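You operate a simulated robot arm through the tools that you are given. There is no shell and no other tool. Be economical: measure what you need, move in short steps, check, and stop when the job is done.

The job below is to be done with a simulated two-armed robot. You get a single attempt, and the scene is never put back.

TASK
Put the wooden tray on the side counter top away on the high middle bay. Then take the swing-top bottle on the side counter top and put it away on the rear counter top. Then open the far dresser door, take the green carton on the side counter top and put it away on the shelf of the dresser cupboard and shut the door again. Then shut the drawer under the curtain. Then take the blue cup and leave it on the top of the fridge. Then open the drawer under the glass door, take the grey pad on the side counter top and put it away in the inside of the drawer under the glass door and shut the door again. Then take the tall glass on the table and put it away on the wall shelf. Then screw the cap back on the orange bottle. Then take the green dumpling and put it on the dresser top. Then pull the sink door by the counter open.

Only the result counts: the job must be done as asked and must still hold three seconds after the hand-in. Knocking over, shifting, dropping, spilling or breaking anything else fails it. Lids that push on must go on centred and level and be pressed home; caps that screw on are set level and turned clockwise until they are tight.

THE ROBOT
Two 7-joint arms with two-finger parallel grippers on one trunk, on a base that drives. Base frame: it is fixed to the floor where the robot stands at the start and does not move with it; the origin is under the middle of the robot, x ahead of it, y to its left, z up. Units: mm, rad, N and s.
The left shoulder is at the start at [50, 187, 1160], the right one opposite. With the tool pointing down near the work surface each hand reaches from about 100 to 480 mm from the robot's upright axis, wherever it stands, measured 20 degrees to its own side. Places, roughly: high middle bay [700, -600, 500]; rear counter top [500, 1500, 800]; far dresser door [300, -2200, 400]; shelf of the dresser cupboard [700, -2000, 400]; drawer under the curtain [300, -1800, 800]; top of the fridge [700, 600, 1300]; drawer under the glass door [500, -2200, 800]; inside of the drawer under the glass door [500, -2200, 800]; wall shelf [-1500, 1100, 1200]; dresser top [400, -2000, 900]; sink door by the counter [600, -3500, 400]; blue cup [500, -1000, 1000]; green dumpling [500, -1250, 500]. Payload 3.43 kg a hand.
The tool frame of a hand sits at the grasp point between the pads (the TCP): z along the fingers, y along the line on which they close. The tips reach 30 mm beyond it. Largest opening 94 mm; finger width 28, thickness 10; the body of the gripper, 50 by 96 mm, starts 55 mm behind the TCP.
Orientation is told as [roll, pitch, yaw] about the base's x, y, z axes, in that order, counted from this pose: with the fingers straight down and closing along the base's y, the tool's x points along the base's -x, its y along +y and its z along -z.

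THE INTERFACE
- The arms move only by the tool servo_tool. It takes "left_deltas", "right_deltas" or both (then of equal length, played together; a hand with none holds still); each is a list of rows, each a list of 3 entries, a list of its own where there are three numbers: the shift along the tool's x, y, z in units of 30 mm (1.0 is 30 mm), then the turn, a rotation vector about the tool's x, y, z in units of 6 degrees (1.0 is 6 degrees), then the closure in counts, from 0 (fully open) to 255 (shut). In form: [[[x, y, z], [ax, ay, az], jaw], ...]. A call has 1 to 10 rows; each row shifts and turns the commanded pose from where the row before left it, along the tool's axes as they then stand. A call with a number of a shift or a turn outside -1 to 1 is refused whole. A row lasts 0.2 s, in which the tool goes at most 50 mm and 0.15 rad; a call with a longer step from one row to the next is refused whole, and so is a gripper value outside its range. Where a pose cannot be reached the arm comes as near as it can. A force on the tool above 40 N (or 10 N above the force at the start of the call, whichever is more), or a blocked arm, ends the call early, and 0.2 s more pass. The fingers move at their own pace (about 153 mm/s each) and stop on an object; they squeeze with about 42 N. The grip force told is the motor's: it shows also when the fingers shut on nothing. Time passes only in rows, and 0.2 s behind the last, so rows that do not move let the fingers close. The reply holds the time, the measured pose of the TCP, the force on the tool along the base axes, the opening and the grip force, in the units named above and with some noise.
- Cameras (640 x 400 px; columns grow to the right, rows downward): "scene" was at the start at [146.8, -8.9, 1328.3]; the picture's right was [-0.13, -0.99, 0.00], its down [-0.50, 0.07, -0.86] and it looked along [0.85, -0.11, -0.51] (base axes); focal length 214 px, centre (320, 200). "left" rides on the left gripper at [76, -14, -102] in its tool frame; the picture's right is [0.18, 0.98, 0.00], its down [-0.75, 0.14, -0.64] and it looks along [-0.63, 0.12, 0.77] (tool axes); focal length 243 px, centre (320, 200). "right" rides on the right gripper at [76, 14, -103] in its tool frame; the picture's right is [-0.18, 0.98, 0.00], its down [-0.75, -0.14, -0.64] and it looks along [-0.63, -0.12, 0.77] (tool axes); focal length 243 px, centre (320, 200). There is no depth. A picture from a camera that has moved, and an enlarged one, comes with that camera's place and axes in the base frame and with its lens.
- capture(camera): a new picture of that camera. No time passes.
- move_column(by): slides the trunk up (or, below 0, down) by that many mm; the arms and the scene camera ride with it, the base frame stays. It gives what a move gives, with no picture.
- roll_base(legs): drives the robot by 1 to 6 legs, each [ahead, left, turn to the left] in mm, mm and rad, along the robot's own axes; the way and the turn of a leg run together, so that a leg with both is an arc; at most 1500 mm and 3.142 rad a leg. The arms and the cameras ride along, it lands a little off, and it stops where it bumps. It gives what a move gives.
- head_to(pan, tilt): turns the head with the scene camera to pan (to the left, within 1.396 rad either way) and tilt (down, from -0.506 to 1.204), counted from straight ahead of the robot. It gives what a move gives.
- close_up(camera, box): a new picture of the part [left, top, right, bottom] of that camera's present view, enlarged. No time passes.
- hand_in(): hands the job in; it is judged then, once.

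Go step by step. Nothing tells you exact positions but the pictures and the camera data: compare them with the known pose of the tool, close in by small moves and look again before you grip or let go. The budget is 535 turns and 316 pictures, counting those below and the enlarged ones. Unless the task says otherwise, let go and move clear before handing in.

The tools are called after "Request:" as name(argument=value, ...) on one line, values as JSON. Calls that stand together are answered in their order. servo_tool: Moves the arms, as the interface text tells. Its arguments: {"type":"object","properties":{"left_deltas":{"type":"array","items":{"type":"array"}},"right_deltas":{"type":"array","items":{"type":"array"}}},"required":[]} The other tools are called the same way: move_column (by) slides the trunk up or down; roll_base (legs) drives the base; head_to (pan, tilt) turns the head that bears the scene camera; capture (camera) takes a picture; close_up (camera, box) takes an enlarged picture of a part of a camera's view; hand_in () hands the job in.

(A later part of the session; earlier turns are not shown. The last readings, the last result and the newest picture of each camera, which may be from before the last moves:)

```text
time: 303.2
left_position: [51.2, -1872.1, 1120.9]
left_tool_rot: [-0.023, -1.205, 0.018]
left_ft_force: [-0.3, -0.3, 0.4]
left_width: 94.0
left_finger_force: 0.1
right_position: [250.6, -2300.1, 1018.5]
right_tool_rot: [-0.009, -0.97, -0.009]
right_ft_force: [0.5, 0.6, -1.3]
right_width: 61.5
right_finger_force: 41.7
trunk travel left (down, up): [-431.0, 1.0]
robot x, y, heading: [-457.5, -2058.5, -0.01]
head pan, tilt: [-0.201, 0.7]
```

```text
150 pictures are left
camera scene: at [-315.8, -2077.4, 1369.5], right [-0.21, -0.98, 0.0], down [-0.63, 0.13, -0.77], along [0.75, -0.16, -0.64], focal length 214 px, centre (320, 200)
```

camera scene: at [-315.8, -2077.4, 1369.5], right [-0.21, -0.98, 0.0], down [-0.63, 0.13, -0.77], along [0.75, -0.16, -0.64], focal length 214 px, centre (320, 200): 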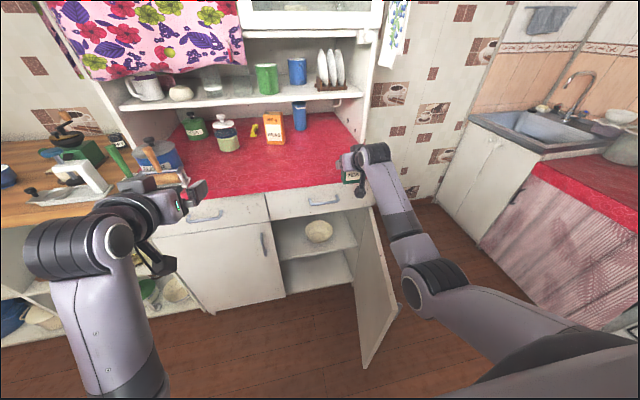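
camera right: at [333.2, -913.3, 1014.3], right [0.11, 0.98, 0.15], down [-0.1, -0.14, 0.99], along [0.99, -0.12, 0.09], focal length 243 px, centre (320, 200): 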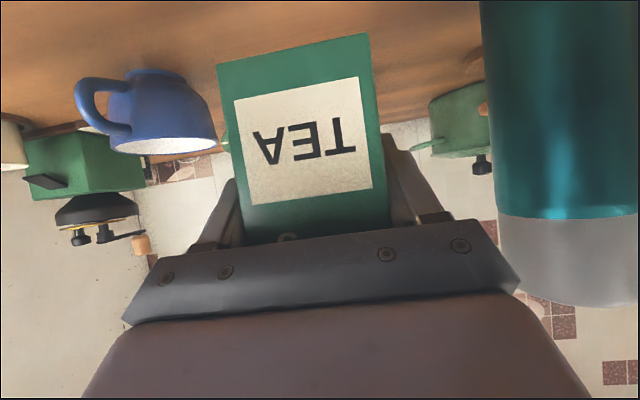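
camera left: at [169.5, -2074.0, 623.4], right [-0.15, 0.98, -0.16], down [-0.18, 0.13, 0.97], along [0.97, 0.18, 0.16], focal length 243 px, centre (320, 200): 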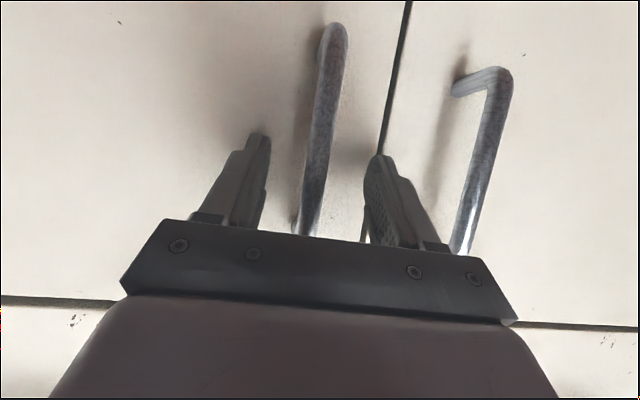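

Request:
move_column(by=-280)

Request:
head_to(pan=-0.3, tilt=0.6)

Request:
close_up(camera="scene", box=[180, 90, 420, 270])

```text
time: 306.1
left_position: [52.1, -1871.0, 842.0]
left_tool_rot: [-0.024, -1.205, 0.017]
left_ft_force: [-0.2, -0.5, 0.5]
left_width: 94.1
left_finger_force: 0.0
right_position: [250.1, -2299.4, 737.7]
right_tool_rot: [-0.008, -0.972, -0.007]
right_ft_force: [-0.3, -0.5, -0.9]
right_width: 61.4
right_finger_force: 42.6
trunk travel left (down, up): [-151.0, 281.0]
robot x, y, heading: [-455.8, -2065.6, -0.011]
head pan, tilt: [-0.201, 0.7]
```

```text
time: 306.7
left_position: [50.9, -1871.7, 841.9]
left_tool_rot: [-0.023, -1.206, 0.019]
left_ft_force: [-0.3, 0.0, 0.7]
left_width: 94.0
left_finger_force: 0.1
right_position: [250.2, -2299.0, 738.5]
right_tool_rot: [-0.009, -0.971, -0.006]
right_ft_force: [1.1, -0.4, 0.4]
right_width: 61.5
right_finger_force: 42.2
trunk travel left (down, up): [-151.0, 281.0]
robot x, y, heading: [-458.7, -2059.7, -0.009]
head pan, tilt: [-0.3, 0.6]
```

```text
2.22 times, centred on (300, 180) of scene
camera zoom: at [-314.8, -2086.6, 1098.0], right [-0.3, -0.95, 0.0], down [-0.54, 0.17, -0.82], along [0.79, -0.25, -0.57], focal length 477 px, centre (364, 244)
```

zoom: 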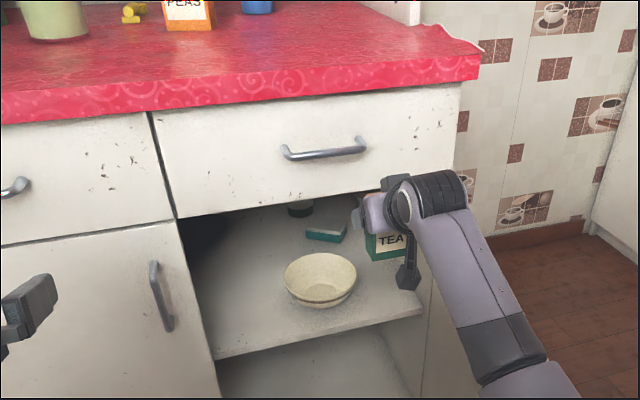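

Request:
servo_tool(right_deltas=[[[0.82, 0, 0.56], [0, 0, 0], 255], [[0.82, 0, 0.56], [0, 0, 0], 255], [[0.82, 0, 0.56], [0, 0, 0], 255], [[0.82, 0, 0.56], [0, 0, 0], 255], [[0.82, 0, 0.56], [0, 0, 0], 255], [[0.6, 0, 0.4], [0, 0, 0], 255]])

Request:
roll_base(legs=[[0, -45, 0]])

Request:
capture(camera="right")

Request:
capture(camera="scene")

```text
time: 308.1
left_position: [50.2, -1872.5, 841.3]
left_tool_rot: [-0.022, -1.205, 0.018]
left_ft_force: [-0.3, 0.6, -0.6]
left_width: 94.0
left_finger_force: 0.1
right_position: [249.2, -2300.1, 568.2]
right_tool_rot: [-0.01, -0.971, -0.006]
right_ft_force: [0.1, 0.0, -0.8]
right_width: 61.4
right_finger_force: 41.7
trunk travel left (down, up): [-151.0, 281.0]
robot x, y, heading: [-455.8, -2061.3, -0.009]
head pan, tilt: [-0.3, 0.6]
```

```text
time: 309.0
left_position: [51.0, -1918.4, 843.0]
left_tool_rot: [-0.022, -1.205, 0.018]
left_ft_force: [-0.1, 0.2, 0.1]
left_width: 94.2
left_finger_force: 0.0
right_position: [249.0, -2346.7, 568.8]
right_tool_rot: [-0.009, -0.97, -0.01]
right_ft_force: [-0.4, 0.1, -1.2]
right_width: 61.2
right_finger_force: 41.7
trunk travel left (down, up): [-151.0, 281.0]
robot x, y, heading: [-454.8, -2110.0, -0.012]
head pan, tilt: [-0.3, 0.6]
```

```text
148 pictures are left
camera right: at [122.3, -2329.7, 563.9], right [0.12, 0.98, 0.15], down [-0.11, -0.13, 0.99], along [0.99, -0.13, 0.09], focal length 243 px, centre (320, 200)
```

right: 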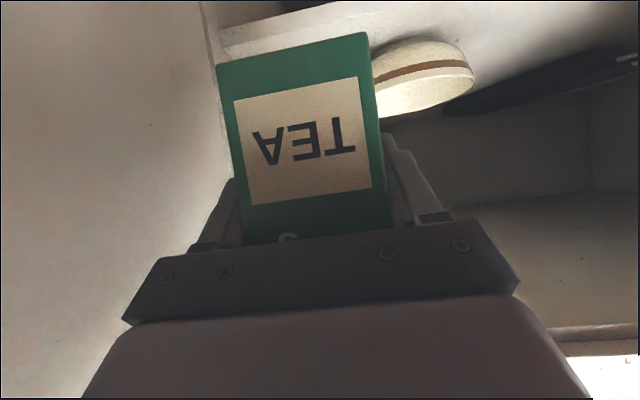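

```text
147 pictures are left
camera scene: at [-315.2, -2132.5, 1098.0], right [-0.31, -0.95, 0.0], down [-0.54, 0.17, -0.83], along [0.79, -0.25, -0.56], focal length 214 px, centre (320, 200)
```

scene: 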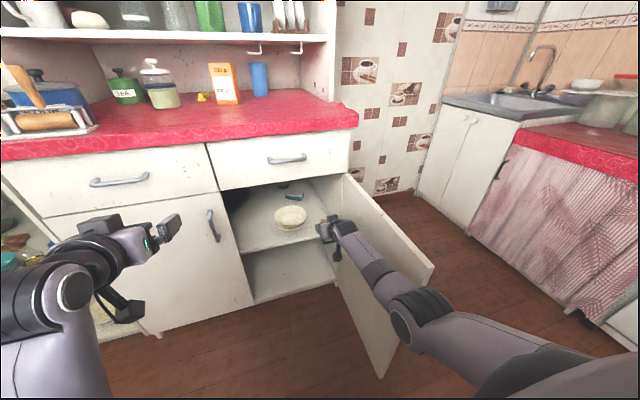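

Request:
roll_base(legs=[[0, -23, 0.01], [128, 0, 0]])

Request:
capture(camera="right")

Request:
close_up(camera="scene", box=[200, 120, 440, 300])

```text
time: 310.7
left_position: [178.2, -1935.9, 842.3]
left_tool_rot: [-0.022, -1.206, 0.029]
left_ft_force: [0.7, 0.5, -0.5]
left_width: 93.8
left_finger_force: 0.1
right_position: [380.5, -2362.4, 568.5]
right_tool_rot: [-0.008, -0.971, 0.002]
right_ft_force: [-0.5, -0.4, -0.3]
right_width: 61.4
right_finger_force: 41.9
trunk travel left (down, up): [-151.0, 281.0]
robot x, y, heading: [-326.4, -2137.6, -0.003]
head pan, tilt: [-0.3, 0.6]
```

```text
146 pictures are left
camera right: at [253.8, -2347.1, 563.9], right [0.11, 0.98, 0.15], down [-0.1, -0.14, 0.99], along [0.99, -0.12, 0.09], focal length 243 px, centre (320, 200)
```

right: 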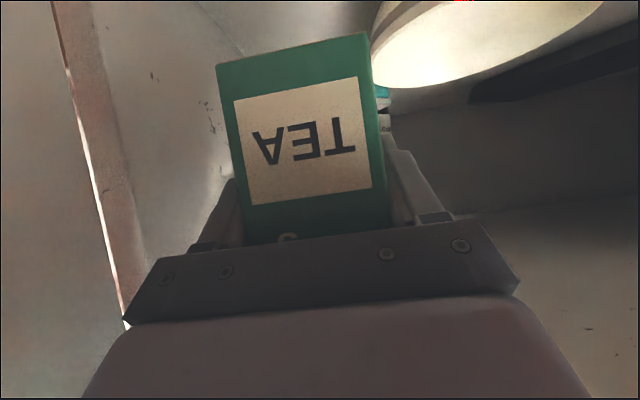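

```text
2.22 times, centred on (320, 210) of scene
camera zoom: at [-185.8, -2154.5, 1098.0], right [-0.3, -0.96, 0.0], down [-0.54, 0.17, -0.83], along [0.79, -0.24, -0.56], focal length 477 px, centre (320, 178)
```

zoom: 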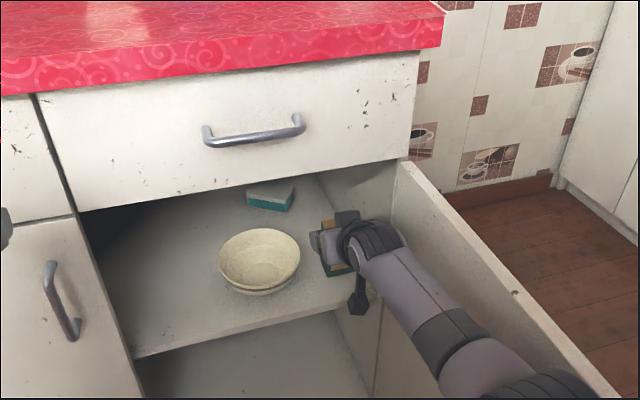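

Request:
servo_tool(right_deltas=[[[0.36, 0, 0.245], [0, 0, 0], 255], [[0.36, 0, 0.245], [0, 0, 0], 255], [[0.36, 0, 0.245], [0, 0, 0], 255], [[0.36, 0, 0.245], [0, 0, 0], 255], [[0.3, 0, 0.2], [0, 0, 0], 255]])

Request:
servo_tool(right_deltas=[[[0.1, 0, 0.07], [0, 0, 0], 255], [[0.1, 0, 0.07], [0, 0, 0], 255], [[0.1, 0, 0.07], [0, 0, 0], 255]])

Request:
capture(camera="right")

```text
time: 311.9
left_position: [178.9, -1936.6, 842.1]
left_tool_rot: [-0.024, -1.207, 0.027]
left_ft_force: [1.1, -0.4, 0.5]
left_width: 93.9
left_finger_force: 0.1
right_position: [372.9, -2363.2, 510.3]
right_tool_rot: [-0.007, -0.97, 0.002]
right_ft_force: [0.6, 0.7, -1.2]
right_width: 61.7
right_finger_force: 41.4
right hand out of reach, approached as far as the arm can: row 4, 5
trunk travel left (down, up): [-151.0, 281.0]
robot x, y, heading: [-329.4, -2131.5, 0.001]
head pan, tilt: [-0.3, 0.6]
```

```text
time: 312.7
left_position: [178.5, -1935.3, 841.6]
left_tool_rot: [-0.024, -1.206, 0.029]
left_ft_force: [-0.6, 0.2, -0.6]
left_width: 93.9
left_finger_force: 0.0
right_position: [367.5, -2362.8, 503.3]
right_tool_rot: [-0.01, -0.97, 0.003]
right_ft_force: [0.2, 0.4, -0.2]
right_width: 61.4
right_finger_force: 42.1
right hand out of reach, approached as far as the arm can: row 2
trunk travel left (down, up): [-151.0, 281.0]
robot x, y, heading: [-331.5, -2131.8, -0.003]
head pan, tilt: [-0.3, 0.6]
```

```text
144 pictures are left
camera right: at [241.0, -2347.5, 499.0], right [0.11, 0.98, 0.15], down [-0.1, -0.14, 0.99], along [0.99, -0.12, 0.09], focal length 243 px, centre (320, 200)
```

right: 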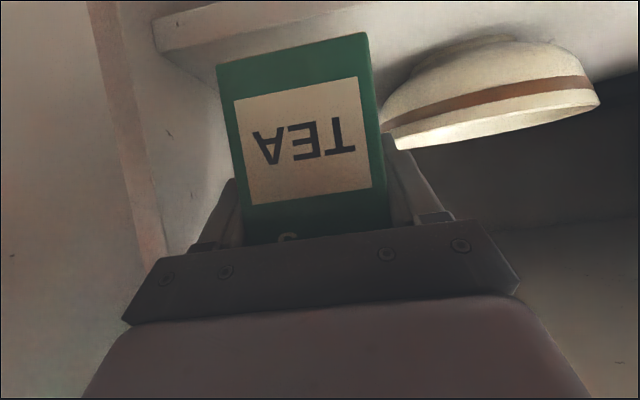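

Request:
roll_base(legs=[[25, -3, 0]])

Request:
move_column(by=-8)

Request:
move_column(by=-5)

```text
time: 313.5
left_position: [202.5, -1938.9, 840.1]
left_tool_rot: [-0.023, -1.206, 0.027]
left_ft_force: [0.0, 0.6, 0.0]
left_width: 94.0
left_finger_force: 0.1
right_position: [392.6, -2365.2, 503.7]
right_tool_rot: [-0.007, -0.972, 0.001]
right_ft_force: [0.6, -0.3, -0.4]
right_width: 61.3
right_finger_force: 42.1
trunk travel left (down, up): [-151.0, 281.0]
robot x, y, heading: [-300.3, -2135.5, 0.003]
head pan, tilt: [-0.3, 0.6]
```

```text
time: 314.1
left_position: [203.0, -1939.1, 833.5]
left_tool_rot: [-0.021, -1.207, 0.028]
left_ft_force: [-0.1, 0.0, 0.6]
left_width: 94.1
left_finger_force: 0.0
right_position: [392.5, -2365.6, 496.4]
right_tool_rot: [-0.01, -0.971, 0.002]
right_ft_force: [0.2, -0.5, 0.1]
right_width: 61.8
right_finger_force: 42.1
trunk travel left (down, up): [-143.0, 289.0]
robot x, y, heading: [-306.0, -2135.1, -0.001]
head pan, tilt: [-0.3, 0.6]
```

```text
time: 314.6
left_position: [202.8, -1939.5, 828.8]
left_tool_rot: [-0.023, -1.206, 0.028]
left_ft_force: [0.2, -0.5, -0.2]
left_width: 93.9
left_finger_force: 0.3
right_position: [392.5, -2366.6, 490.8]
right_tool_rot: [-0.008, -0.971, 0.0]
right_ft_force: [-0.5, -0.3, -0.8]
right_width: 61.5
right_finger_force: 42.2
trunk travel left (down, up): [-138.0, 294.0]
robot x, y, heading: [-307.8, -2134.7, 0.005]
head pan, tilt: [-0.3, 0.6]
```

Request:
move_column(by=-5)

Request:
move_column(by=-4)

Request:
capture(camera="right")

```text
time: 315.2
left_position: [202.0, -1938.8, 824.3]
left_tool_rot: [-0.022, -1.206, 0.028]
left_ft_force: [0.8, -0.6, -0.4]
left_width: 94.2
left_finger_force: 0.0
right_position: [392.6, -2365.9, 485.9]
right_tool_rot: [-0.009, -0.971, 0.001]
right_ft_force: [0.0, 0.1, -0.4]
right_width: 61.2
right_finger_force: 42.0
trunk travel left (down, up): [-133.0, 299.0]
robot x, y, heading: [-304.2, -2131.2, 0.005]
head pan, tilt: [-0.3, 0.6]
```

```text
time: 315.7
left_position: [202.1, -1939.6, 819.6]
left_tool_rot: [-0.023, -1.206, 0.027]
left_ft_force: [-0.8, -0.4, -0.3]
left_width: 93.7
left_finger_force: 0.1
right_position: [392.4, -2365.3, 481.4]
right_tool_rot: [-0.008, -0.97, 0.003]
right_ft_force: [0.3, 0.5, -0.7]
right_width: 61.5
right_finger_force: 42.0
trunk travel left (down, up): [-129.0, 303.0]
robot x, y, heading: [-301.8, -2134.0, -0.001]
head pan, tilt: [-0.3, 0.6]
```

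```text
143 pictures are left
camera right: at [265.7, -2350.2, 477.2], right [0.11, 0.98, 0.15], down [-0.1, -0.14, 0.99], along [0.99, -0.12, 0.09], focal length 243 px, centre (320, 200)
```

right: 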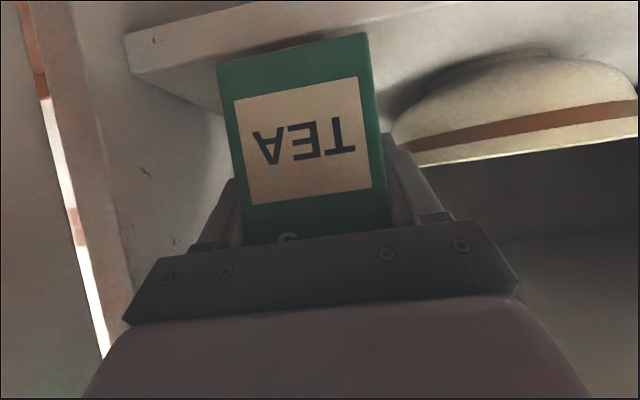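

Request:
move_column(by=-4)

Request:
move_column(by=-4)

Request:
move_column(by=-4)

```text
time: 316.2
left_position: [204.0, -1939.8, 816.3]
left_tool_rot: [-0.021, -1.207, 0.029]
left_ft_force: [-0.1, -0.2, 0.8]
left_width: 94.1
left_finger_force: 0.1
right_position: [392.7, -2365.0, 478.0]
right_tool_rot: [-0.008, -0.97, 0.002]
right_ft_force: [0.5, 0.0, -0.7]
right_width: 61.5
right_finger_force: 41.6
trunk travel left (down, up): [-125.0, 307.0]
robot x, y, heading: [-305.9, -2134.4, 0.004]
head pan, tilt: [-0.3, 0.6]
```

```text
time: 316.8
left_position: [202.3, -1939.1, 812.7]
left_tool_rot: [-0.023, -1.206, 0.027]
left_ft_force: [0.9, 0.4, 0.4]
left_width: 94.1
left_finger_force: 0.2
right_position: [392.5, -2365.6, 473.6]
right_tool_rot: [-0.008, -0.971, 0.002]
right_ft_force: [-0.6, -1.0, -0.8]
right_width: 61.4
right_finger_force: 42.0
trunk travel left (down, up): [-121.0, 311.0]
robot x, y, heading: [-304.2, -2135.9, 0.0]
head pan, tilt: [-0.3, 0.6]
```

```text
time: 317.3
left_position: [203.3, -1939.6, 809.1]
left_tool_rot: [-0.022, -1.208, 0.03]
left_ft_force: [0.2, -0.2, 0.2]
left_width: 94.0
left_finger_force: 0.0
right_position: [393.7, -2366.4, 473.8]
right_tool_rot: [-0.009, -0.974, 0.002]
right_ft_force: [0.0, -0.7, 5.1]
right_width: 61.2
right_finger_force: 41.1
trunk travel left (down, up): [-117.0, 315.0]
robot x, y, heading: [-303.5, -2135.0, -0.0]
head pan, tilt: [-0.3, 0.6]
```

Request:
servo_tool(right_deltas=[[[0, 0, 0], [0, 0, 0], 80], [[0, 0, 0], [0, 0, 0], 55], [[0, 0, 0], [0, 0, 0], 45]])

Request:
capture(camera="right")

Request:
roll_base(legs=[[-110, 0, 0]])

Request:
capture(camera="right")

```text
time: 318.1
left_position: [202.8, -1940.4, 807.1]
left_tool_rot: [-0.022, -1.204, 0.029]
left_ft_force: [0.1, 0.0, 0.5]
left_width: 94.0
left_finger_force: 0.1
right_position: [392.7, -2365.4, 469.8]
right_tool_rot: [-0.007, -0.97, 0.001]
right_ft_force: [0.4, -0.4, 0.0]
right_width: 77.4
right_finger_force: 0.1
trunk travel left (down, up): [-117.0, 315.0]
robot x, y, heading: [-300.3, -2136.5, 0.001]
head pan, tilt: [-0.3, 0.6]
```

```text
142 pictures are left
camera right: at [265.7, -2350.2, 465.2], right [0.11, 0.98, 0.15], down [-0.1, -0.14, 0.99], along [0.99, -0.12, 0.09], focal length 243 px, centre (320, 200)
```

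right: 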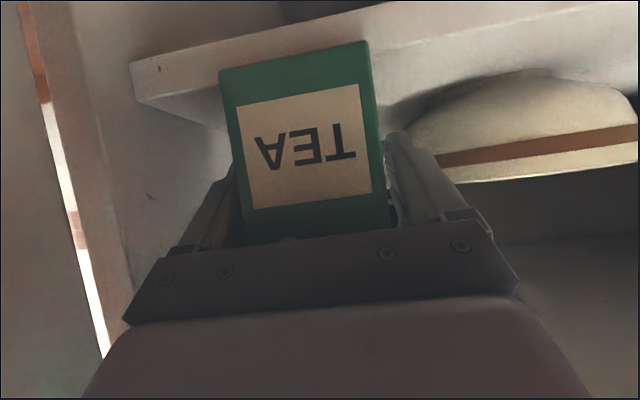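

```text
time: 319.3
left_position: [94.3, -1940.0, 807.6]
left_tool_rot: [-0.022, -1.206, 0.027]
left_ft_force: [-0.1, 0.8, -1.2]
left_width: 94.0
left_finger_force: 0.0
right_position: [284.1, -2365.7, 470.6]
right_tool_rot: [-0.008, -0.97, 0.003]
right_ft_force: [-0.9, 0.8, -0.1]
right_width: 77.4
right_finger_force: 0.1
trunk travel left (down, up): [-117.0, 315.0]
robot x, y, heading: [-412.9, -2140.2, 0.004]
head pan, tilt: [-0.3, 0.6]
```

```text
141 pictures are left
camera right: at [156.4, -2350.2, 465.2], right [0.11, 0.98, 0.15], down [-0.1, -0.14, 0.99], along [0.99, -0.12, 0.09], focal length 243 px, centre (320, 200)
```

right: 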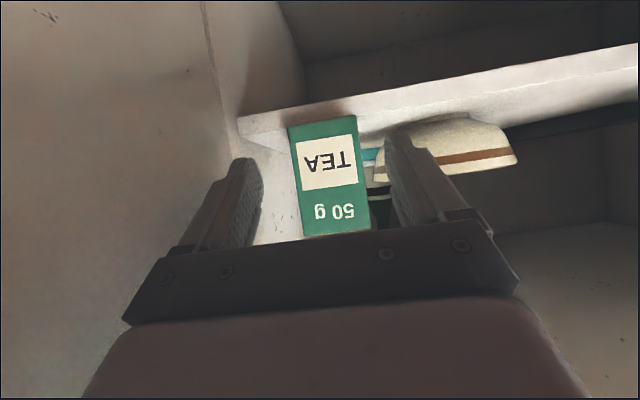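

Request:
close_up(camera="right", box=[200, 60, 420, 200])

Request:
close_up(camera="scene", box=[220, 120, 420, 270])

```text
2.86 times, centred on (310, 130) of right
camera zoom: at [156.4, -2350.2, 465.2], right [0.11, 0.98, 0.15], down [-0.1, -0.14, 0.99], along [0.99, -0.12, 0.09], focal length 693 px, centre (349, 400)
```

zoom: 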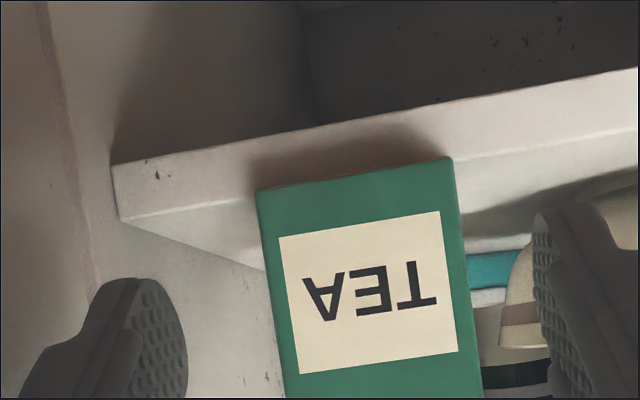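

```text
2.67 times, centred on (320, 195) of scene
camera zoom: at [-270.6, -2157.5, 1064.0], right [-0.29, -0.96, 0.0], down [-0.54, 0.17, -0.83], along [0.79, -0.24, -0.57], focal length 572 px, centre (320, 213)
```

zoom: 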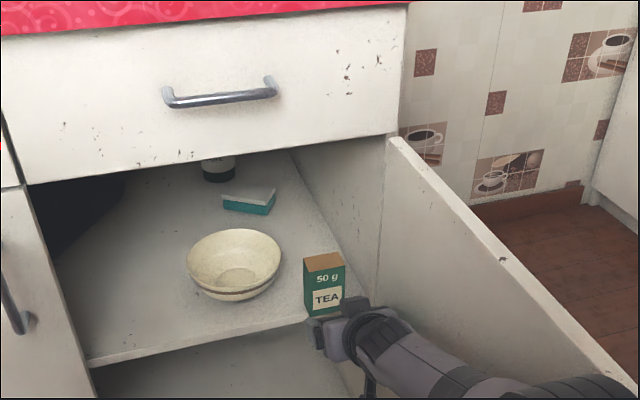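

Request:
servo_tool(right_deltas=[[[0, 0, 0], [0, 0, 0], 255], [[0, 0, 0], [0, 0, 0], 255], [[0.2, 0, 0.1], [0, 0, 0], 255]])

Request:
roll_base(legs=[[94, 0, 0]])

Request:
close_up(camera="scene", box=[220, 120, 420, 270])

```text
time: 320.1
left_position: [93.8, -1938.5, 808.4]
left_tool_rot: [-0.023, -1.206, 0.028]
left_ft_force: [-0.5, -0.1, 0.4]
left_width: 94.0
left_finger_force: 0.1
right_position: [280.8, -2365.6, 464.1]
right_tool_rot: [-0.01, -0.97, 0.005]
right_ft_force: [-0.8, 0.4, 0.0]
right_width: 0.1
right_finger_force: 32.7
right hand out of reach, approached as far as the arm can: row 3
trunk travel left (down, up): [-117.0, 315.0]
robot x, y, heading: [-413.5, -2132.8, 0.006]
head pan, tilt: [-0.3, 0.6]
```

```text
time: 321.2
left_position: [184.6, -1938.0, 807.3]
left_tool_rot: [-0.022, -1.205, 0.029]
left_ft_force: [-0.1, 0.0, -0.1]
left_width: 94.1
left_finger_force: 0.0
right_position: [372.0, -2364.7, 466.1]
right_tool_rot: [-0.009, -0.969, 0.004]
right_ft_force: [0.2, -0.3, -0.2]
right_width: 0.4
right_finger_force: 33.1
trunk travel left (down, up): [-117.0, 315.0]
robot x, y, heading: [-323.0, -2130.6, 0.002]
head pan, tilt: [-0.3, 0.6]
```

```text
2.67 times, centred on (320, 195) of scene
camera zoom: at [-179.0, -2157.3, 1064.1], right [-0.29, -0.96, 0.0], down [-0.54, 0.17, -0.83], along [0.79, -0.24, -0.56], focal length 572 px, centre (320, 213)
```

zoom: 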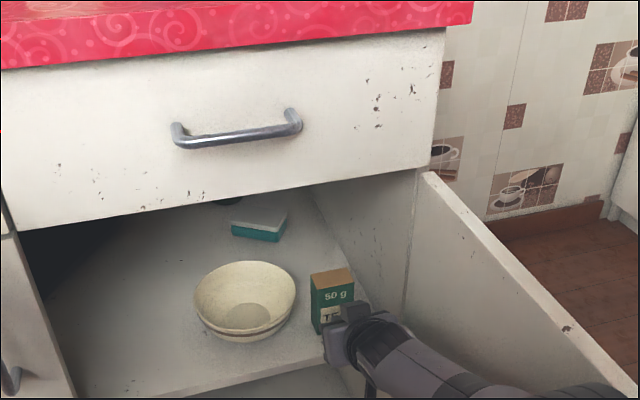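

Request:
roll_base(legs=[[22, 0, 0]])

Request:
roll_base(legs=[[-170, 0, 0]])

Request:
close_up(camera="scene", box=[220, 120, 420, 270])

```text
time: 322.0
left_position: [206.9, -1939.7, 806.9]
left_tool_rot: [-0.024, -1.207, 0.028]
left_ft_force: [-0.8, -0.2, -0.2]
left_width: 93.9
left_finger_force: 0.0
right_position: [394.4, -2364.6, 464.1]
right_tool_rot: [-0.008, -0.971, 0.003]
right_ft_force: [0.0, -0.5, 0.8]
right_width: 0.0
right_finger_force: 33.5
trunk travel left (down, up): [-117.0, 315.0]
robot x, y, heading: [-301.1, -2137.2, 0.003]
head pan, tilt: [-0.3, 0.6]
```

```text
time: 323.5
left_position: [37.3, -1939.0, 808.0]
left_tool_rot: [-0.022, -1.206, 0.026]
left_ft_force: [-0.7, 0.7, 0.1]
left_width: 93.7
left_finger_force: 0.0
right_position: [222.3, -2365.1, 463.8]
right_tool_rot: [-0.008, -0.971, 0.005]
right_ft_force: [-0.2, 0.1, 0.4]
right_width: 0.0
right_finger_force: 33.3
trunk travel left (down, up): [-117.0, 315.0]
robot x, y, heading: [-465.8, -2135.5, -0.006]
head pan, tilt: [-0.3, 0.6]
```

```text
2.67 times, centred on (320, 195) of scene
camera zoom: at [-326.9, -2157.6, 1064.0], right [-0.29, -0.96, 0.0], down [-0.54, 0.17, -0.83], along [0.79, -0.24, -0.56], focal length 572 px, centre (320, 213)
```

zoom: 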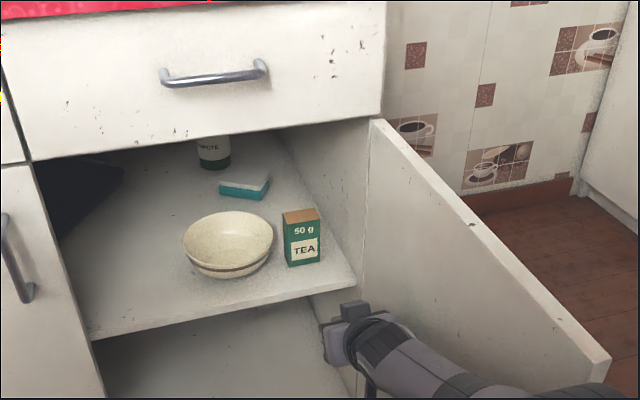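

Request:
move_column(by=312)

Request:
servo_tool(right_deltas=[[[-0.8, 0, -0.5], [0, 0, 0], 255], [[-0.8, 0, -0.5], [0, 0, 0], 255], [[-0.8, 0, -0.5], [0, 0, 0], 255]])

Request:
roll_base(legs=[[-20, -165, 0]])

Request:
capture(camera="scene")

```text
time: 326.6
left_position: [37.0, -1938.5, 1120.0]
left_tool_rot: [-0.02, -1.207, 0.027]
left_ft_force: [0.1, 0.2, 0.0]
left_width: 93.9
left_finger_force: 0.1
right_position: [223.6, -2364.8, 776.9]
right_tool_rot: [-0.008, -0.97, 0.001]
right_ft_force: [-0.6, 0.4, 0.1]
right_width: 0.0
right_finger_force: 33.2
trunk travel left (down, up): [-429.0, 3.0]
robot x, y, heading: [-465.5, -2132.1, 0.005]
head pan, tilt: [-0.3, 0.6]
```

```text
time: 327.4
left_position: [36.2, -1939.6, 1120.3]
left_tool_rot: [-0.022, -1.206, 0.03]
left_ft_force: [0.4, -0.4, -0.2]
left_width: 94.0
left_finger_force: 0.1
right_position: [225.9, -2364.3, 862.8]
right_tool_rot: [-0.009, -0.969, 0.004]
right_ft_force: [-0.6, 0.2, 0.4]
right_width: 0.1
right_finger_force: 33.2
trunk travel left (down, up): [-429.0, 3.0]
robot x, y, heading: [-468.7, -2137.2, 0.0]
head pan, tilt: [-0.3, 0.6]
```

```text
time: 328.8
left_position: [16.5, -2104.6, 1119.9]
left_tool_rot: [-0.023, -1.205, 0.026]
left_ft_force: [-0.2, -0.6, 0.5]
left_width: 94.0
left_finger_force: 0.1
right_position: [206.6, -2530.4, 862.6]
right_tool_rot: [-0.008, -0.971, 0.001]
right_ft_force: [0.0, 0.5, -0.1]
right_width: 0.0
right_finger_force: 33.0
trunk travel left (down, up): [-429.0, 3.0]
robot x, y, heading: [-488.9, -2302.5, -0.002]
head pan, tilt: [-0.3, 0.6]
```

```text
136 pictures are left
camera scene: at [-346.9, -2323.4, 1376.0], right [-0.29, -0.96, 0.0], down [-0.54, 0.17, -0.82], along [0.79, -0.24, -0.57], focal length 214 px, centre (320, 200)
```

scene: 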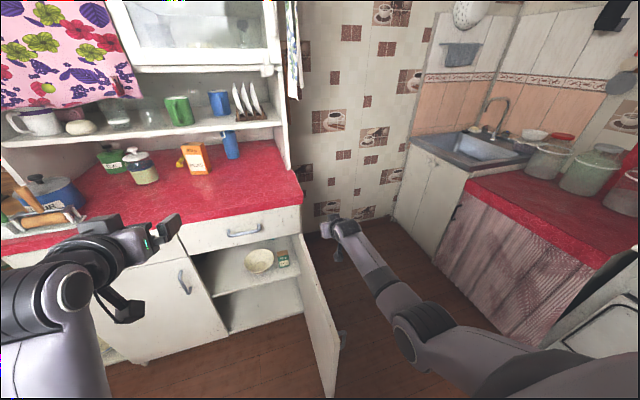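

Request:
move_column(by=-250)

Request:
roll_base(legs=[[0, 200, 0]])

Request:
capture(camera="scene")

```text
time: 331.4
left_position: [17.7, -2103.7, 869.4]
left_tool_rot: [-0.024, -1.207, 0.027]
left_ft_force: [0.3, -1.1, -0.5]
left_width: 94.1
left_finger_force: 0.1
right_position: [208.3, -2529.4, 613.4]
right_tool_rot: [-0.009, -0.97, 0.005]
right_ft_force: [0.4, 0.7, 0.3]
right_width: 0.1
right_finger_force: 32.9
trunk travel left (down, up): [-179.0, 253.0]
robot x, y, heading: [-484.6, -2298.9, 0.003]
head pan, tilt: [-0.3, 0.6]
```

```text
time: 333.0
left_position: [18.0, -1902.9, 870.5]
left_tool_rot: [-0.022, -1.205, 0.026]
left_ft_force: [0.5, 0.5, 0.5]
left_width: 94.0
left_finger_force: 0.1
right_position: [206.6, -2326.8, 611.3]
right_tool_rot: [-0.008, -0.97, 0.0]
right_ft_force: [-0.4, 0.0, -0.3]
right_width: 0.1
right_finger_force: 33.0
trunk travel left (down, up): [-179.0, 253.0]
robot x, y, heading: [-485.9, -2096.4, -0.005]
head pan, tilt: [-0.3, 0.6]
```

```text
135 pictures are left
camera scene: at [-346.9, -2119.5, 1126.0], right [-0.3, -0.95, 0.0], down [-0.54, 0.17, -0.83], along [0.79, -0.24, -0.56], focal length 214 px, centre (320, 200)
```

scene: 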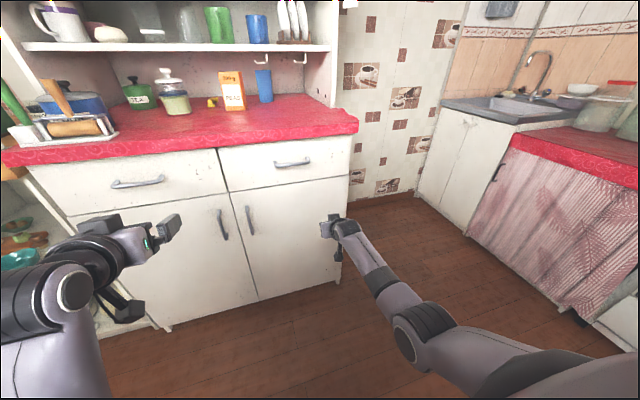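

Request:
roll_base(legs=[[0, 150, 0], [95, 0, 0]])

Request:
close_up(camera="scene", box=[120, 120, 380, 320])

```text
time: 335.2
left_position: [112.2, -1757.0, 869.1]
left_tool_rot: [-0.02, -1.205, 0.022]
left_ft_force: [0.0, 0.7, -1.0]
left_width: 94.3
left_finger_force: 0.0
right_position: [297.2, -2182.1, 608.9]
right_tool_rot: [-0.008, -0.959, -0.003]
right_ft_force: [-3.5, 0.6, 1.2]
right_width: 0.0
right_finger_force: 33.1
trunk travel left (down, up): [-179.0, 253.0]
robot x, y, heading: [-396.2, -1947.7, 0.001]
head pan, tilt: [-0.3, 0.6]
stopped in leg 2: the force on the tool passed its limit (the readings are from after the stop); the commanded pose is now the measured one
```

```text
2.00 times, centred on (250, 220) of scene
camera zoom: at [-253.3, -1974.1, 1126.0], right [-0.3, -0.95, 0.0], down [-0.54, 0.17, -0.83], along [0.79, -0.25, -0.56], focal length 429 px, centre (460, 160)
```

zoom: 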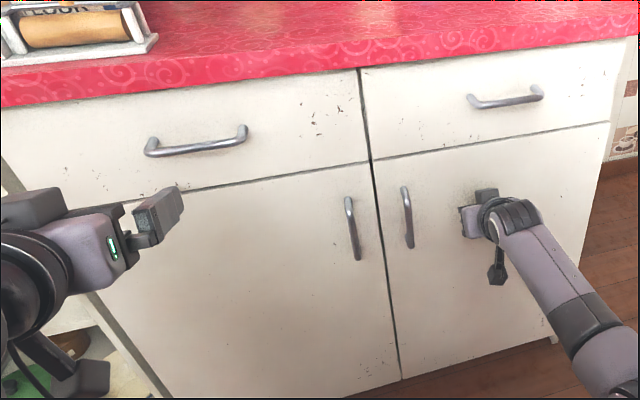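

Request:
roll_base(legs=[[-100, 0, 0]])

Request:
move_column(by=235)

Request:
servo_tool(right_deltas=[[[0, 0, 0], [0, 0, 1], 255], [[0, 0, 0], [0, 0, 1], 200], [[0, 0, 0], [0, 0, 1], 100], [[0, 0, 0], [0, 0, 1], 0], [[0, 0, 0], [0, 0, 1], 0], [[0, 0, 0], [0, 0, 1], 0], [[0, 0, 0], [0, 0, 1], 0], [[0, 0, 0], [0, 0, 1], 0]])

Request:
servo_tool(right_deltas=[[[0, 0, 0], [0, 0, 1], 0], [[0, 0, 0], [0, 0, 1], 0], [[0, 0, 0], [0, 0, 1], 0], [[0, 0, 0], [0, 0, 1], 0], [[0, 0, 0], [0, 0, 1], 0], [[0, 0, 0], [0, 0, 1], 0], [[0, 0, 0], [0, 0, 1], 0]])

Request:
capture(camera="scene")

```text
time: 336.4
left_position: [11.0, -1757.9, 868.7]
left_tool_rot: [-0.02, -1.206, 0.023]
left_ft_force: [-0.1, -0.2, 0.0]
left_width: 93.8
left_finger_force: 0.0
right_position: [195.9, -2182.3, 608.7]
right_tool_rot: [-0.007, -0.96, -0.004]
right_ft_force: [-0.4, 0.4, -0.2]
right_width: 0.0
right_finger_force: 32.8
trunk travel left (down, up): [-179.0, 253.0]
robot x, y, heading: [-494.5, -1951.8, -0.004]
head pan, tilt: [-0.3, 0.6]
```

```text
time: 338.8
left_position: [11.1, -1756.6, 1104.8]
left_tool_rot: [-0.02, -1.206, 0.019]
left_ft_force: [-0.8, -0.2, -0.3]
left_width: 93.9
left_finger_force: 0.2
right_position: [196.1, -2183.2, 844.0]
right_tool_rot: [-0.007, -0.96, -0.003]
right_ft_force: [0.3, 1.0, 0.3]
right_width: 0.0
right_finger_force: 32.8
trunk travel left (down, up): [-414.0, 18.0]
robot x, y, heading: [-497.3, -1952.3, -0.001]
head pan, tilt: [-0.3, 0.6]
```

```text
time: 340.6
left_position: [11.6, -1756.9, 1104.5]
left_tool_rot: [-0.019, -1.205, 0.02]
left_ft_force: [-0.8, -0.6, -0.3]
left_width: 93.8
left_finger_force: 0.1
right_position: [197.1, -2183.7, 844.7]
right_tool_rot: [0.813, -0.585, -1.104]
right_ft_force: [1.0, 0.2, -0.2]
right_width: 94.1
right_finger_force: 0.0
trunk travel left (down, up): [-414.0, 18.0]
robot x, y, heading: [-493.5, -1950.4, -0.002]
head pan, tilt: [-0.3, 0.6]
```

```text
time: 342.2
left_position: [11.4, -1757.5, 1103.7]
left_tool_rot: [-0.019, -1.207, 0.02]
left_ft_force: [-0.2, 0.0, -0.4]
left_width: 93.8
left_finger_force: 0.1
right_position: [196.3, -2191.2, 843.9]
right_tool_rot: [0.957, -0.015, -1.591]
right_ft_force: [0.9, -1.0, 0.3]
right_width: 94.1
right_finger_force: 0.1
trunk travel left (down, up): [-414.0, 18.0]
robot x, y, heading: [-498.9, -1945.5, -0.001]
head pan, tilt: [-0.3, 0.6]
```

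```text
133 pictures are left
camera scene: at [-354.1, -1974.1, 1361.0], right [-0.3, -0.95, 0.0], down [-0.54, 0.17, -0.83], along [0.79, -0.25, -0.56], focal length 214 px, centre (320, 200)
```

scene: 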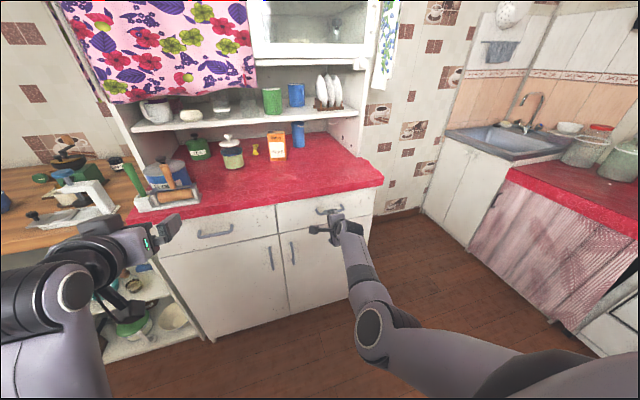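

Request:
capture(camera="right")

Request:
close_up(camera="scene", box=[270, 180, 390, 270])

```text
132 pictures are left
camera right: at [122.2, -2112.6, 913.6], right [0.56, -0.18, 0.81], down [-0.62, -0.74, 0.26], along [0.55, -0.65, -0.53], focal length 243 px, centre (320, 200)
```

right: 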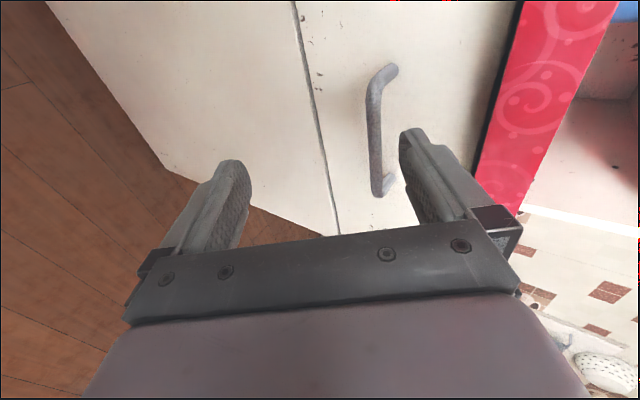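

```text
4.44 times, centred on (330, 225) of scene
camera zoom: at [-354.1, -1974.1, 1361.0], right [-0.3, -0.95, 0.0], down [-0.54, 0.17, -0.83], along [0.79, -0.25, -0.56], focal length 953 px, centre (276, 89)
```

zoom: 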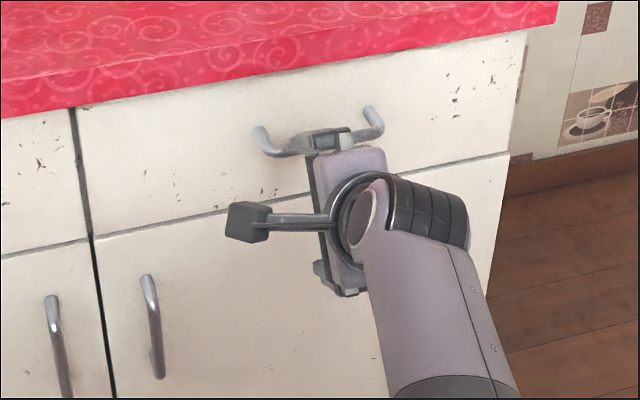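

Request:
servo_tool(right_deltas=[[[-0.3, 0.4, 0.6], [0, 0, 0], 60], [[-0.3, 0.4, 0.6], [0, 0, 0], 60], [[-0.3, 0.4, 0.6], [0, 0, 0], 60]])

Request:
capture(camera="right")

```text
time: 343.0
left_position: [11.0, -1758.0, 1105.4]
left_tool_rot: [-0.021, -1.208, 0.023]
left_ft_force: [-0.8, 0.5, 0.0]
left_width: 94.0
left_finger_force: 0.0
right_position: [238.7, -2201.4, 844.0]
right_tool_rot: [0.961, -0.002, -1.58]
right_ft_force: [0.2, 0.7, 0.1]
right_width: 71.9
right_finger_force: 0.0
right hand out of reach, approached as far as the arm can: row 3
trunk travel left (down, up): [-414.0, 18.0]
robot x, y, heading: [-496.2, -1946.3, -0.004]
head pan, tilt: [-0.3, 0.6]
```

```text
130 pictures are left
camera right: at [164.0, -2123.8, 914.2], right [0.56, -0.19, 0.81], down [-0.61, -0.75, 0.25], along [0.55, -0.64, -0.53], focal length 243 px, centre (320, 200)
```

right: 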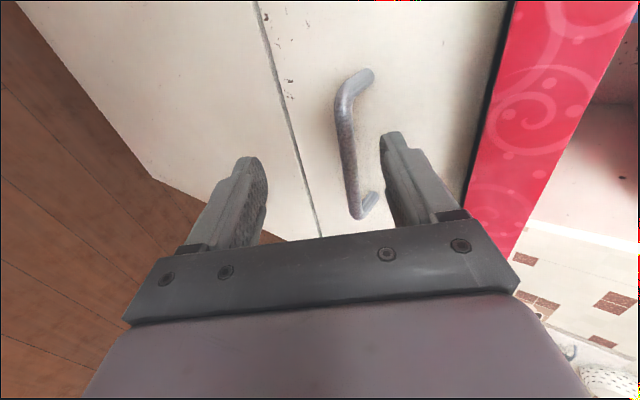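

Request:
roll_base(legs=[[50, -16, 0]])

Request:
capture(camera="right")

```text
time: 344.0
left_position: [54.3, -1772.5, 1103.6]
left_tool_rot: [-0.019, -1.203, 0.018]
left_ft_force: [0.1, 0.0, -0.3]
left_width: 94.1
left_finger_force: 0.0
right_position: [278.8, -2216.0, 841.7]
right_tool_rot: [0.958, -0.001, -1.579]
right_ft_force: [-7.3, -0.2, 1.9]
right_width: 69.8
right_finger_force: 0.0
trunk travel left (down, up): [-414.0, 18.0]
robot x, y, heading: [-452.5, -1965.6, -0.003]
head pan, tilt: [-0.3, 0.6]
stopped in leg 1: the force on the tool passed its limit (the readings are from after the stop); the commanded pose is now the measured one
```

```text
129 pictures are left
camera right: at [205.2, -2138.6, 913.0], right [0.56, -0.19, 0.8], down [-0.61, -0.75, 0.26], along [0.55, -0.64, -0.54], focal length 243 px, centre (320, 200)
```

right: 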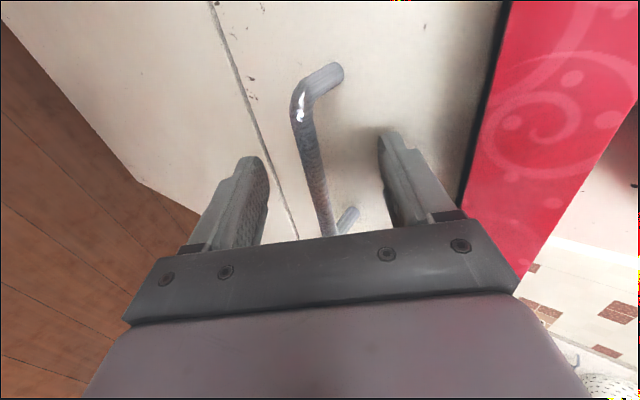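

Request:
servo_tool(right_deltas=[[[0, 0, 0], [0, 0, 0], 200], [[0, 0, 0], [0, 0, 0], 255], [[0, 0, 0], [0, 0, 0], 255], [[0, 0, 0], [0, 0, 0], 255]])

Request:
capture(camera="right")

```text
time: 345.0
left_position: [54.6, -1773.5, 1103.4]
left_tool_rot: [-0.018, -1.205, 0.019]
left_ft_force: [-0.3, -0.2, 0.3]
left_width: 94.2
left_finger_force: 0.0
right_position: [278.5, -2215.1, 838.1]
right_tool_rot: [0.952, -0.004, -1.577]
right_ft_force: [-13.9, -0.3, -12.5]
right_width: 11.9
right_finger_force: 45.0
trunk travel left (down, up): [-414.0, 18.0]
robot x, y, heading: [-451.9, -1963.9, -0.008]
head pan, tilt: [-0.3, 0.6]
```

```text
128 pictures are left
camera right: at [204.8, -2138.4, 909.8], right [0.57, -0.18, 0.8], down [-0.61, -0.75, 0.26], along [0.55, -0.64, -0.54], focal length 243 px, centre (320, 200)
```

right: 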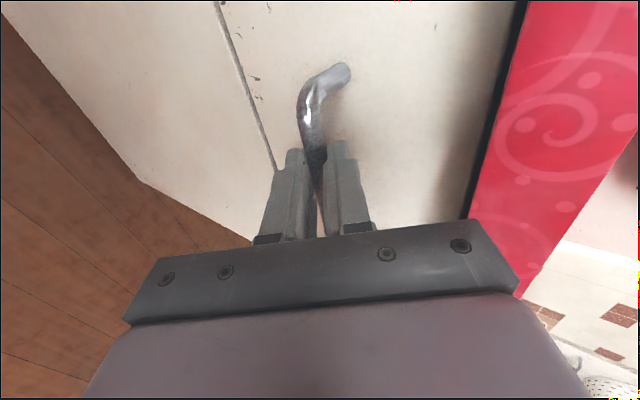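

Request:
roll_base(legs=[[-105, 0, 0]])

Request:
capture(camera="scene")

```text
time: 346.2
left_position: [-47.1, -1773.3, 1103.5]
left_tool_rot: [-0.016, -1.2, 0.016]
left_ft_force: [-0.2, 0.0, -0.7]
left_width: 93.9
left_finger_force: 0.1
right_position: [177.2, -2216.4, 838.4]
right_tool_rot: [0.952, -0.003, -1.58]
right_ft_force: [0.1, -3.9, -17.1]
right_width: 11.6
right_finger_force: 44.8
trunk travel left (down, up): [-414.0, 18.0]
robot x, y, heading: [-556.4, -1966.0, -0.001]
head pan, tilt: [-0.3, 0.6]
```

```text
127 pictures are left
camera scene: at [-412.2, -1989.2, 1360.7], right [-0.3, -0.95, 0.0], down [-0.54, 0.17, -0.82], along [0.79, -0.25, -0.57], focal length 214 px, centre (320, 200)
```

scene: 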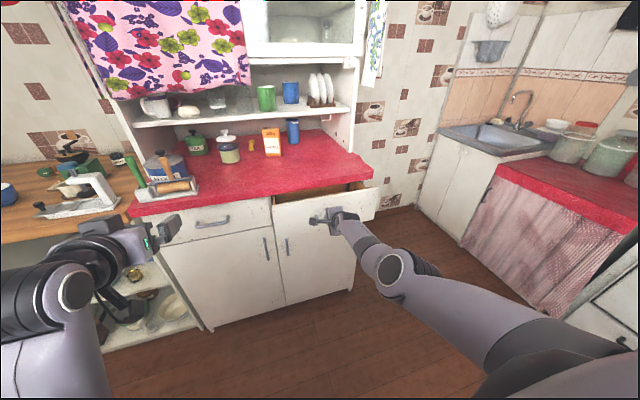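

Request:
roll_base(legs=[[-70, 0, 0]])

Request:
capture(camera="scene")

```text
time: 347.1
left_position: [-69.4, -1771.8, 1104.9]
left_tool_rot: [-0.017, -1.205, 0.016]
left_ft_force: [0.3, 0.1, -0.1]
left_width: 94.3
left_finger_force: 0.1
right_position: [152.9, -2216.1, 838.3]
right_tool_rot: [0.951, -0.01, -1.577]
right_ft_force: [2.6, 0.4, 6.0]
right_width: 11.4
right_finger_force: 44.8
trunk travel left (down, up): [-414.0, 18.0]
robot x, y, heading: [-576.9, -1965.5, -0.009]
head pan, tilt: [-0.3, 0.6]
stopped in leg 1: the robot was blocked; the commanded pose is now the measured one
```

```text
126 pictures are left
camera scene: at [-436.1, -1987.7, 1361.0], right [-0.3, -0.95, 0.0], down [-0.54, 0.17, -0.82], along [0.79, -0.25, -0.57], focal length 214 px, centre (320, 200)
```

scene: 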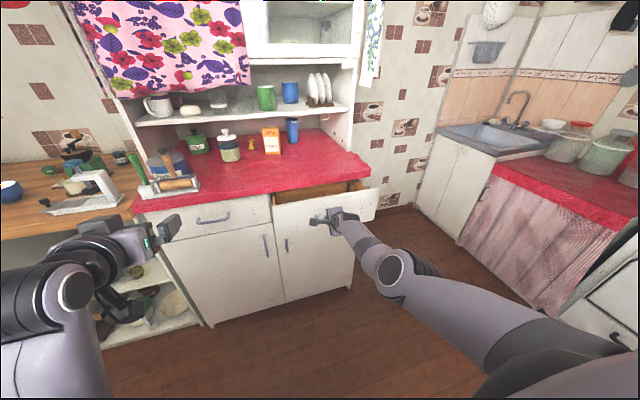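

Request:
roll_base(legs=[[65, 0, 0], [-100, -292, 0.4], [-125, -365, 0.5]])

Request:
capture(camera="scene")

```text
time: 351.8
left_position: [-261.1, -2119.0, 1105.2]
left_tool_rot: [-0.02, -1.207, 0.892]
left_ft_force: [-0.2, 0.1, -0.8]
left_width: 94.1
left_finger_force: 0.1
right_position: [224.8, -2235.3, 841.2]
right_tool_rot: [0.958, -0.013, -0.71]
right_ft_force: [-1.5, 6.4, 18.2]
right_width: 19.3
right_finger_force: 44.7
trunk travel left (down, up): [-414.0, 18.0]
robot x, y, heading: [-438.5, -2632.1, 0.867]
head pan, tilt: [-0.3, 0.6]
```

```text
125 pictures are left
camera scene: at [-330.7, -2537.2, 1361.5], right [0.54, -0.84, 0.0], down [-0.48, -0.3, -0.83], along [0.7, 0.44, -0.56], focal length 214 px, centre (320, 200)
```

scene: 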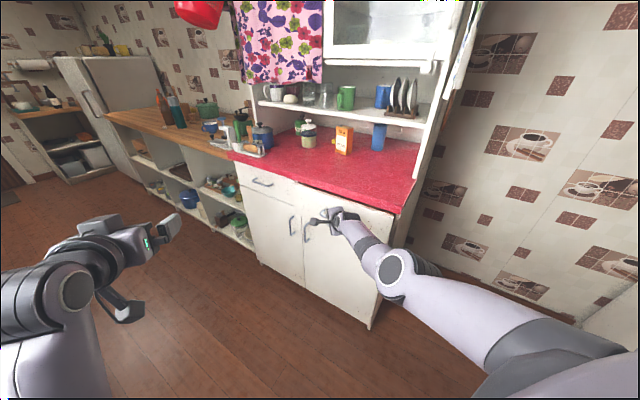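

Request:
roll_base(legs=[[-85, 100, 0]])

Request:
capture(camera="scene")

```text
time: 353.1
left_position: [-396.3, -2119.1, 1104.2]
left_tool_rot: [-0.018, -1.204, 0.889]
left_ft_force: [-0.4, -0.1, 0.0]
left_width: 94.1
left_finger_force: 0.0
right_position: [91.3, -2235.6, 839.6]
right_tool_rot: [0.958, -0.012, -0.708]
right_ft_force: [0.2, -0.4, 1.4]
right_width: 0.0
right_finger_force: 32.9
trunk travel left (down, up): [-414.0, 18.0]
robot x, y, heading: [-576.9, -2629.6, 0.862]
head pan, tilt: [-0.3, 0.6]
```

```text
124 pictures are left
camera scene: at [-463.5, -2536.3, 1361.1], right [0.54, -0.84, 0.0], down [-0.48, -0.3, -0.83], along [0.7, 0.44, -0.56], focal length 214 px, centre (320, 200)
```

scene: 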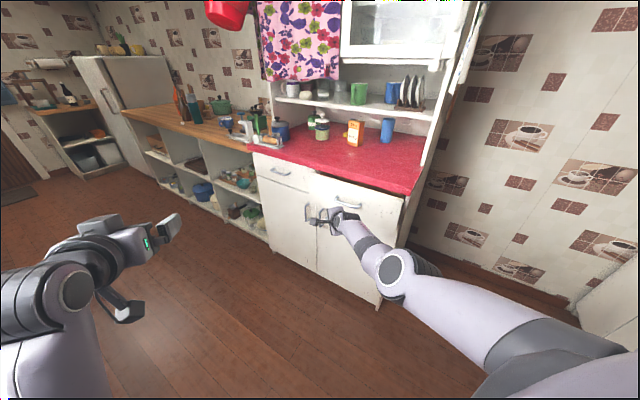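

Request:
servo_tool(right_deltas=[[[0, 0, 0], [0, 0, 0], 60], [[0, 0, 0], [0, 0, 0], 60], [[0, 0, 0], [0, 0, 0], 60]])

Request:
capture(camera="right")

Request:
close_up(camera="scene", box=[290, 160, 430, 260])

```text
time: 353.9
left_position: [-394.8, -2118.2, 1104.4]
left_tool_rot: [-0.015, -1.204, 0.889]
left_ft_force: [-0.1, 0.2, 0.1]
left_width: 93.8
left_finger_force: 0.1
right_position: [91.9, -2234.0, 840.9]
right_tool_rot: [0.956, -0.013, -0.709]
right_ft_force: [-0.2, 0.1, -0.3]
right_width: 71.8
right_finger_force: 0.0
trunk travel left (down, up): [-414.0, 18.0]
robot x, y, heading: [-576.4, -2630.1, 0.868]
head pan, tilt: [-0.3, 0.6]
```

```text
123 pictures are left
camera right: at [-15.6, -2241.1, 910.5], right [0.5, 0.32, 0.81], down [0.18, -0.95, 0.26], along [0.85, 0.01, -0.53], focal length 243 px, centre (320, 200)
```

right: 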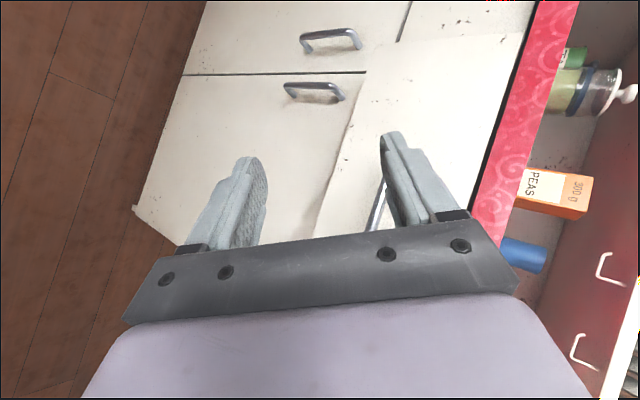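

```text
4.00 times, centred on (360, 210) of scene
camera zoom: at [-462.8, -2536.3, 1361.0], right [0.54, -0.84, 0.0], down [-0.48, -0.3, -0.83], along [0.7, 0.44, -0.56], focal length 858 px, centre (160, 160)
```

zoom: 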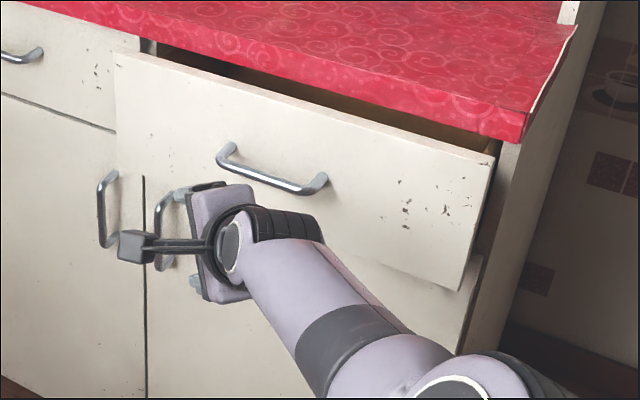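

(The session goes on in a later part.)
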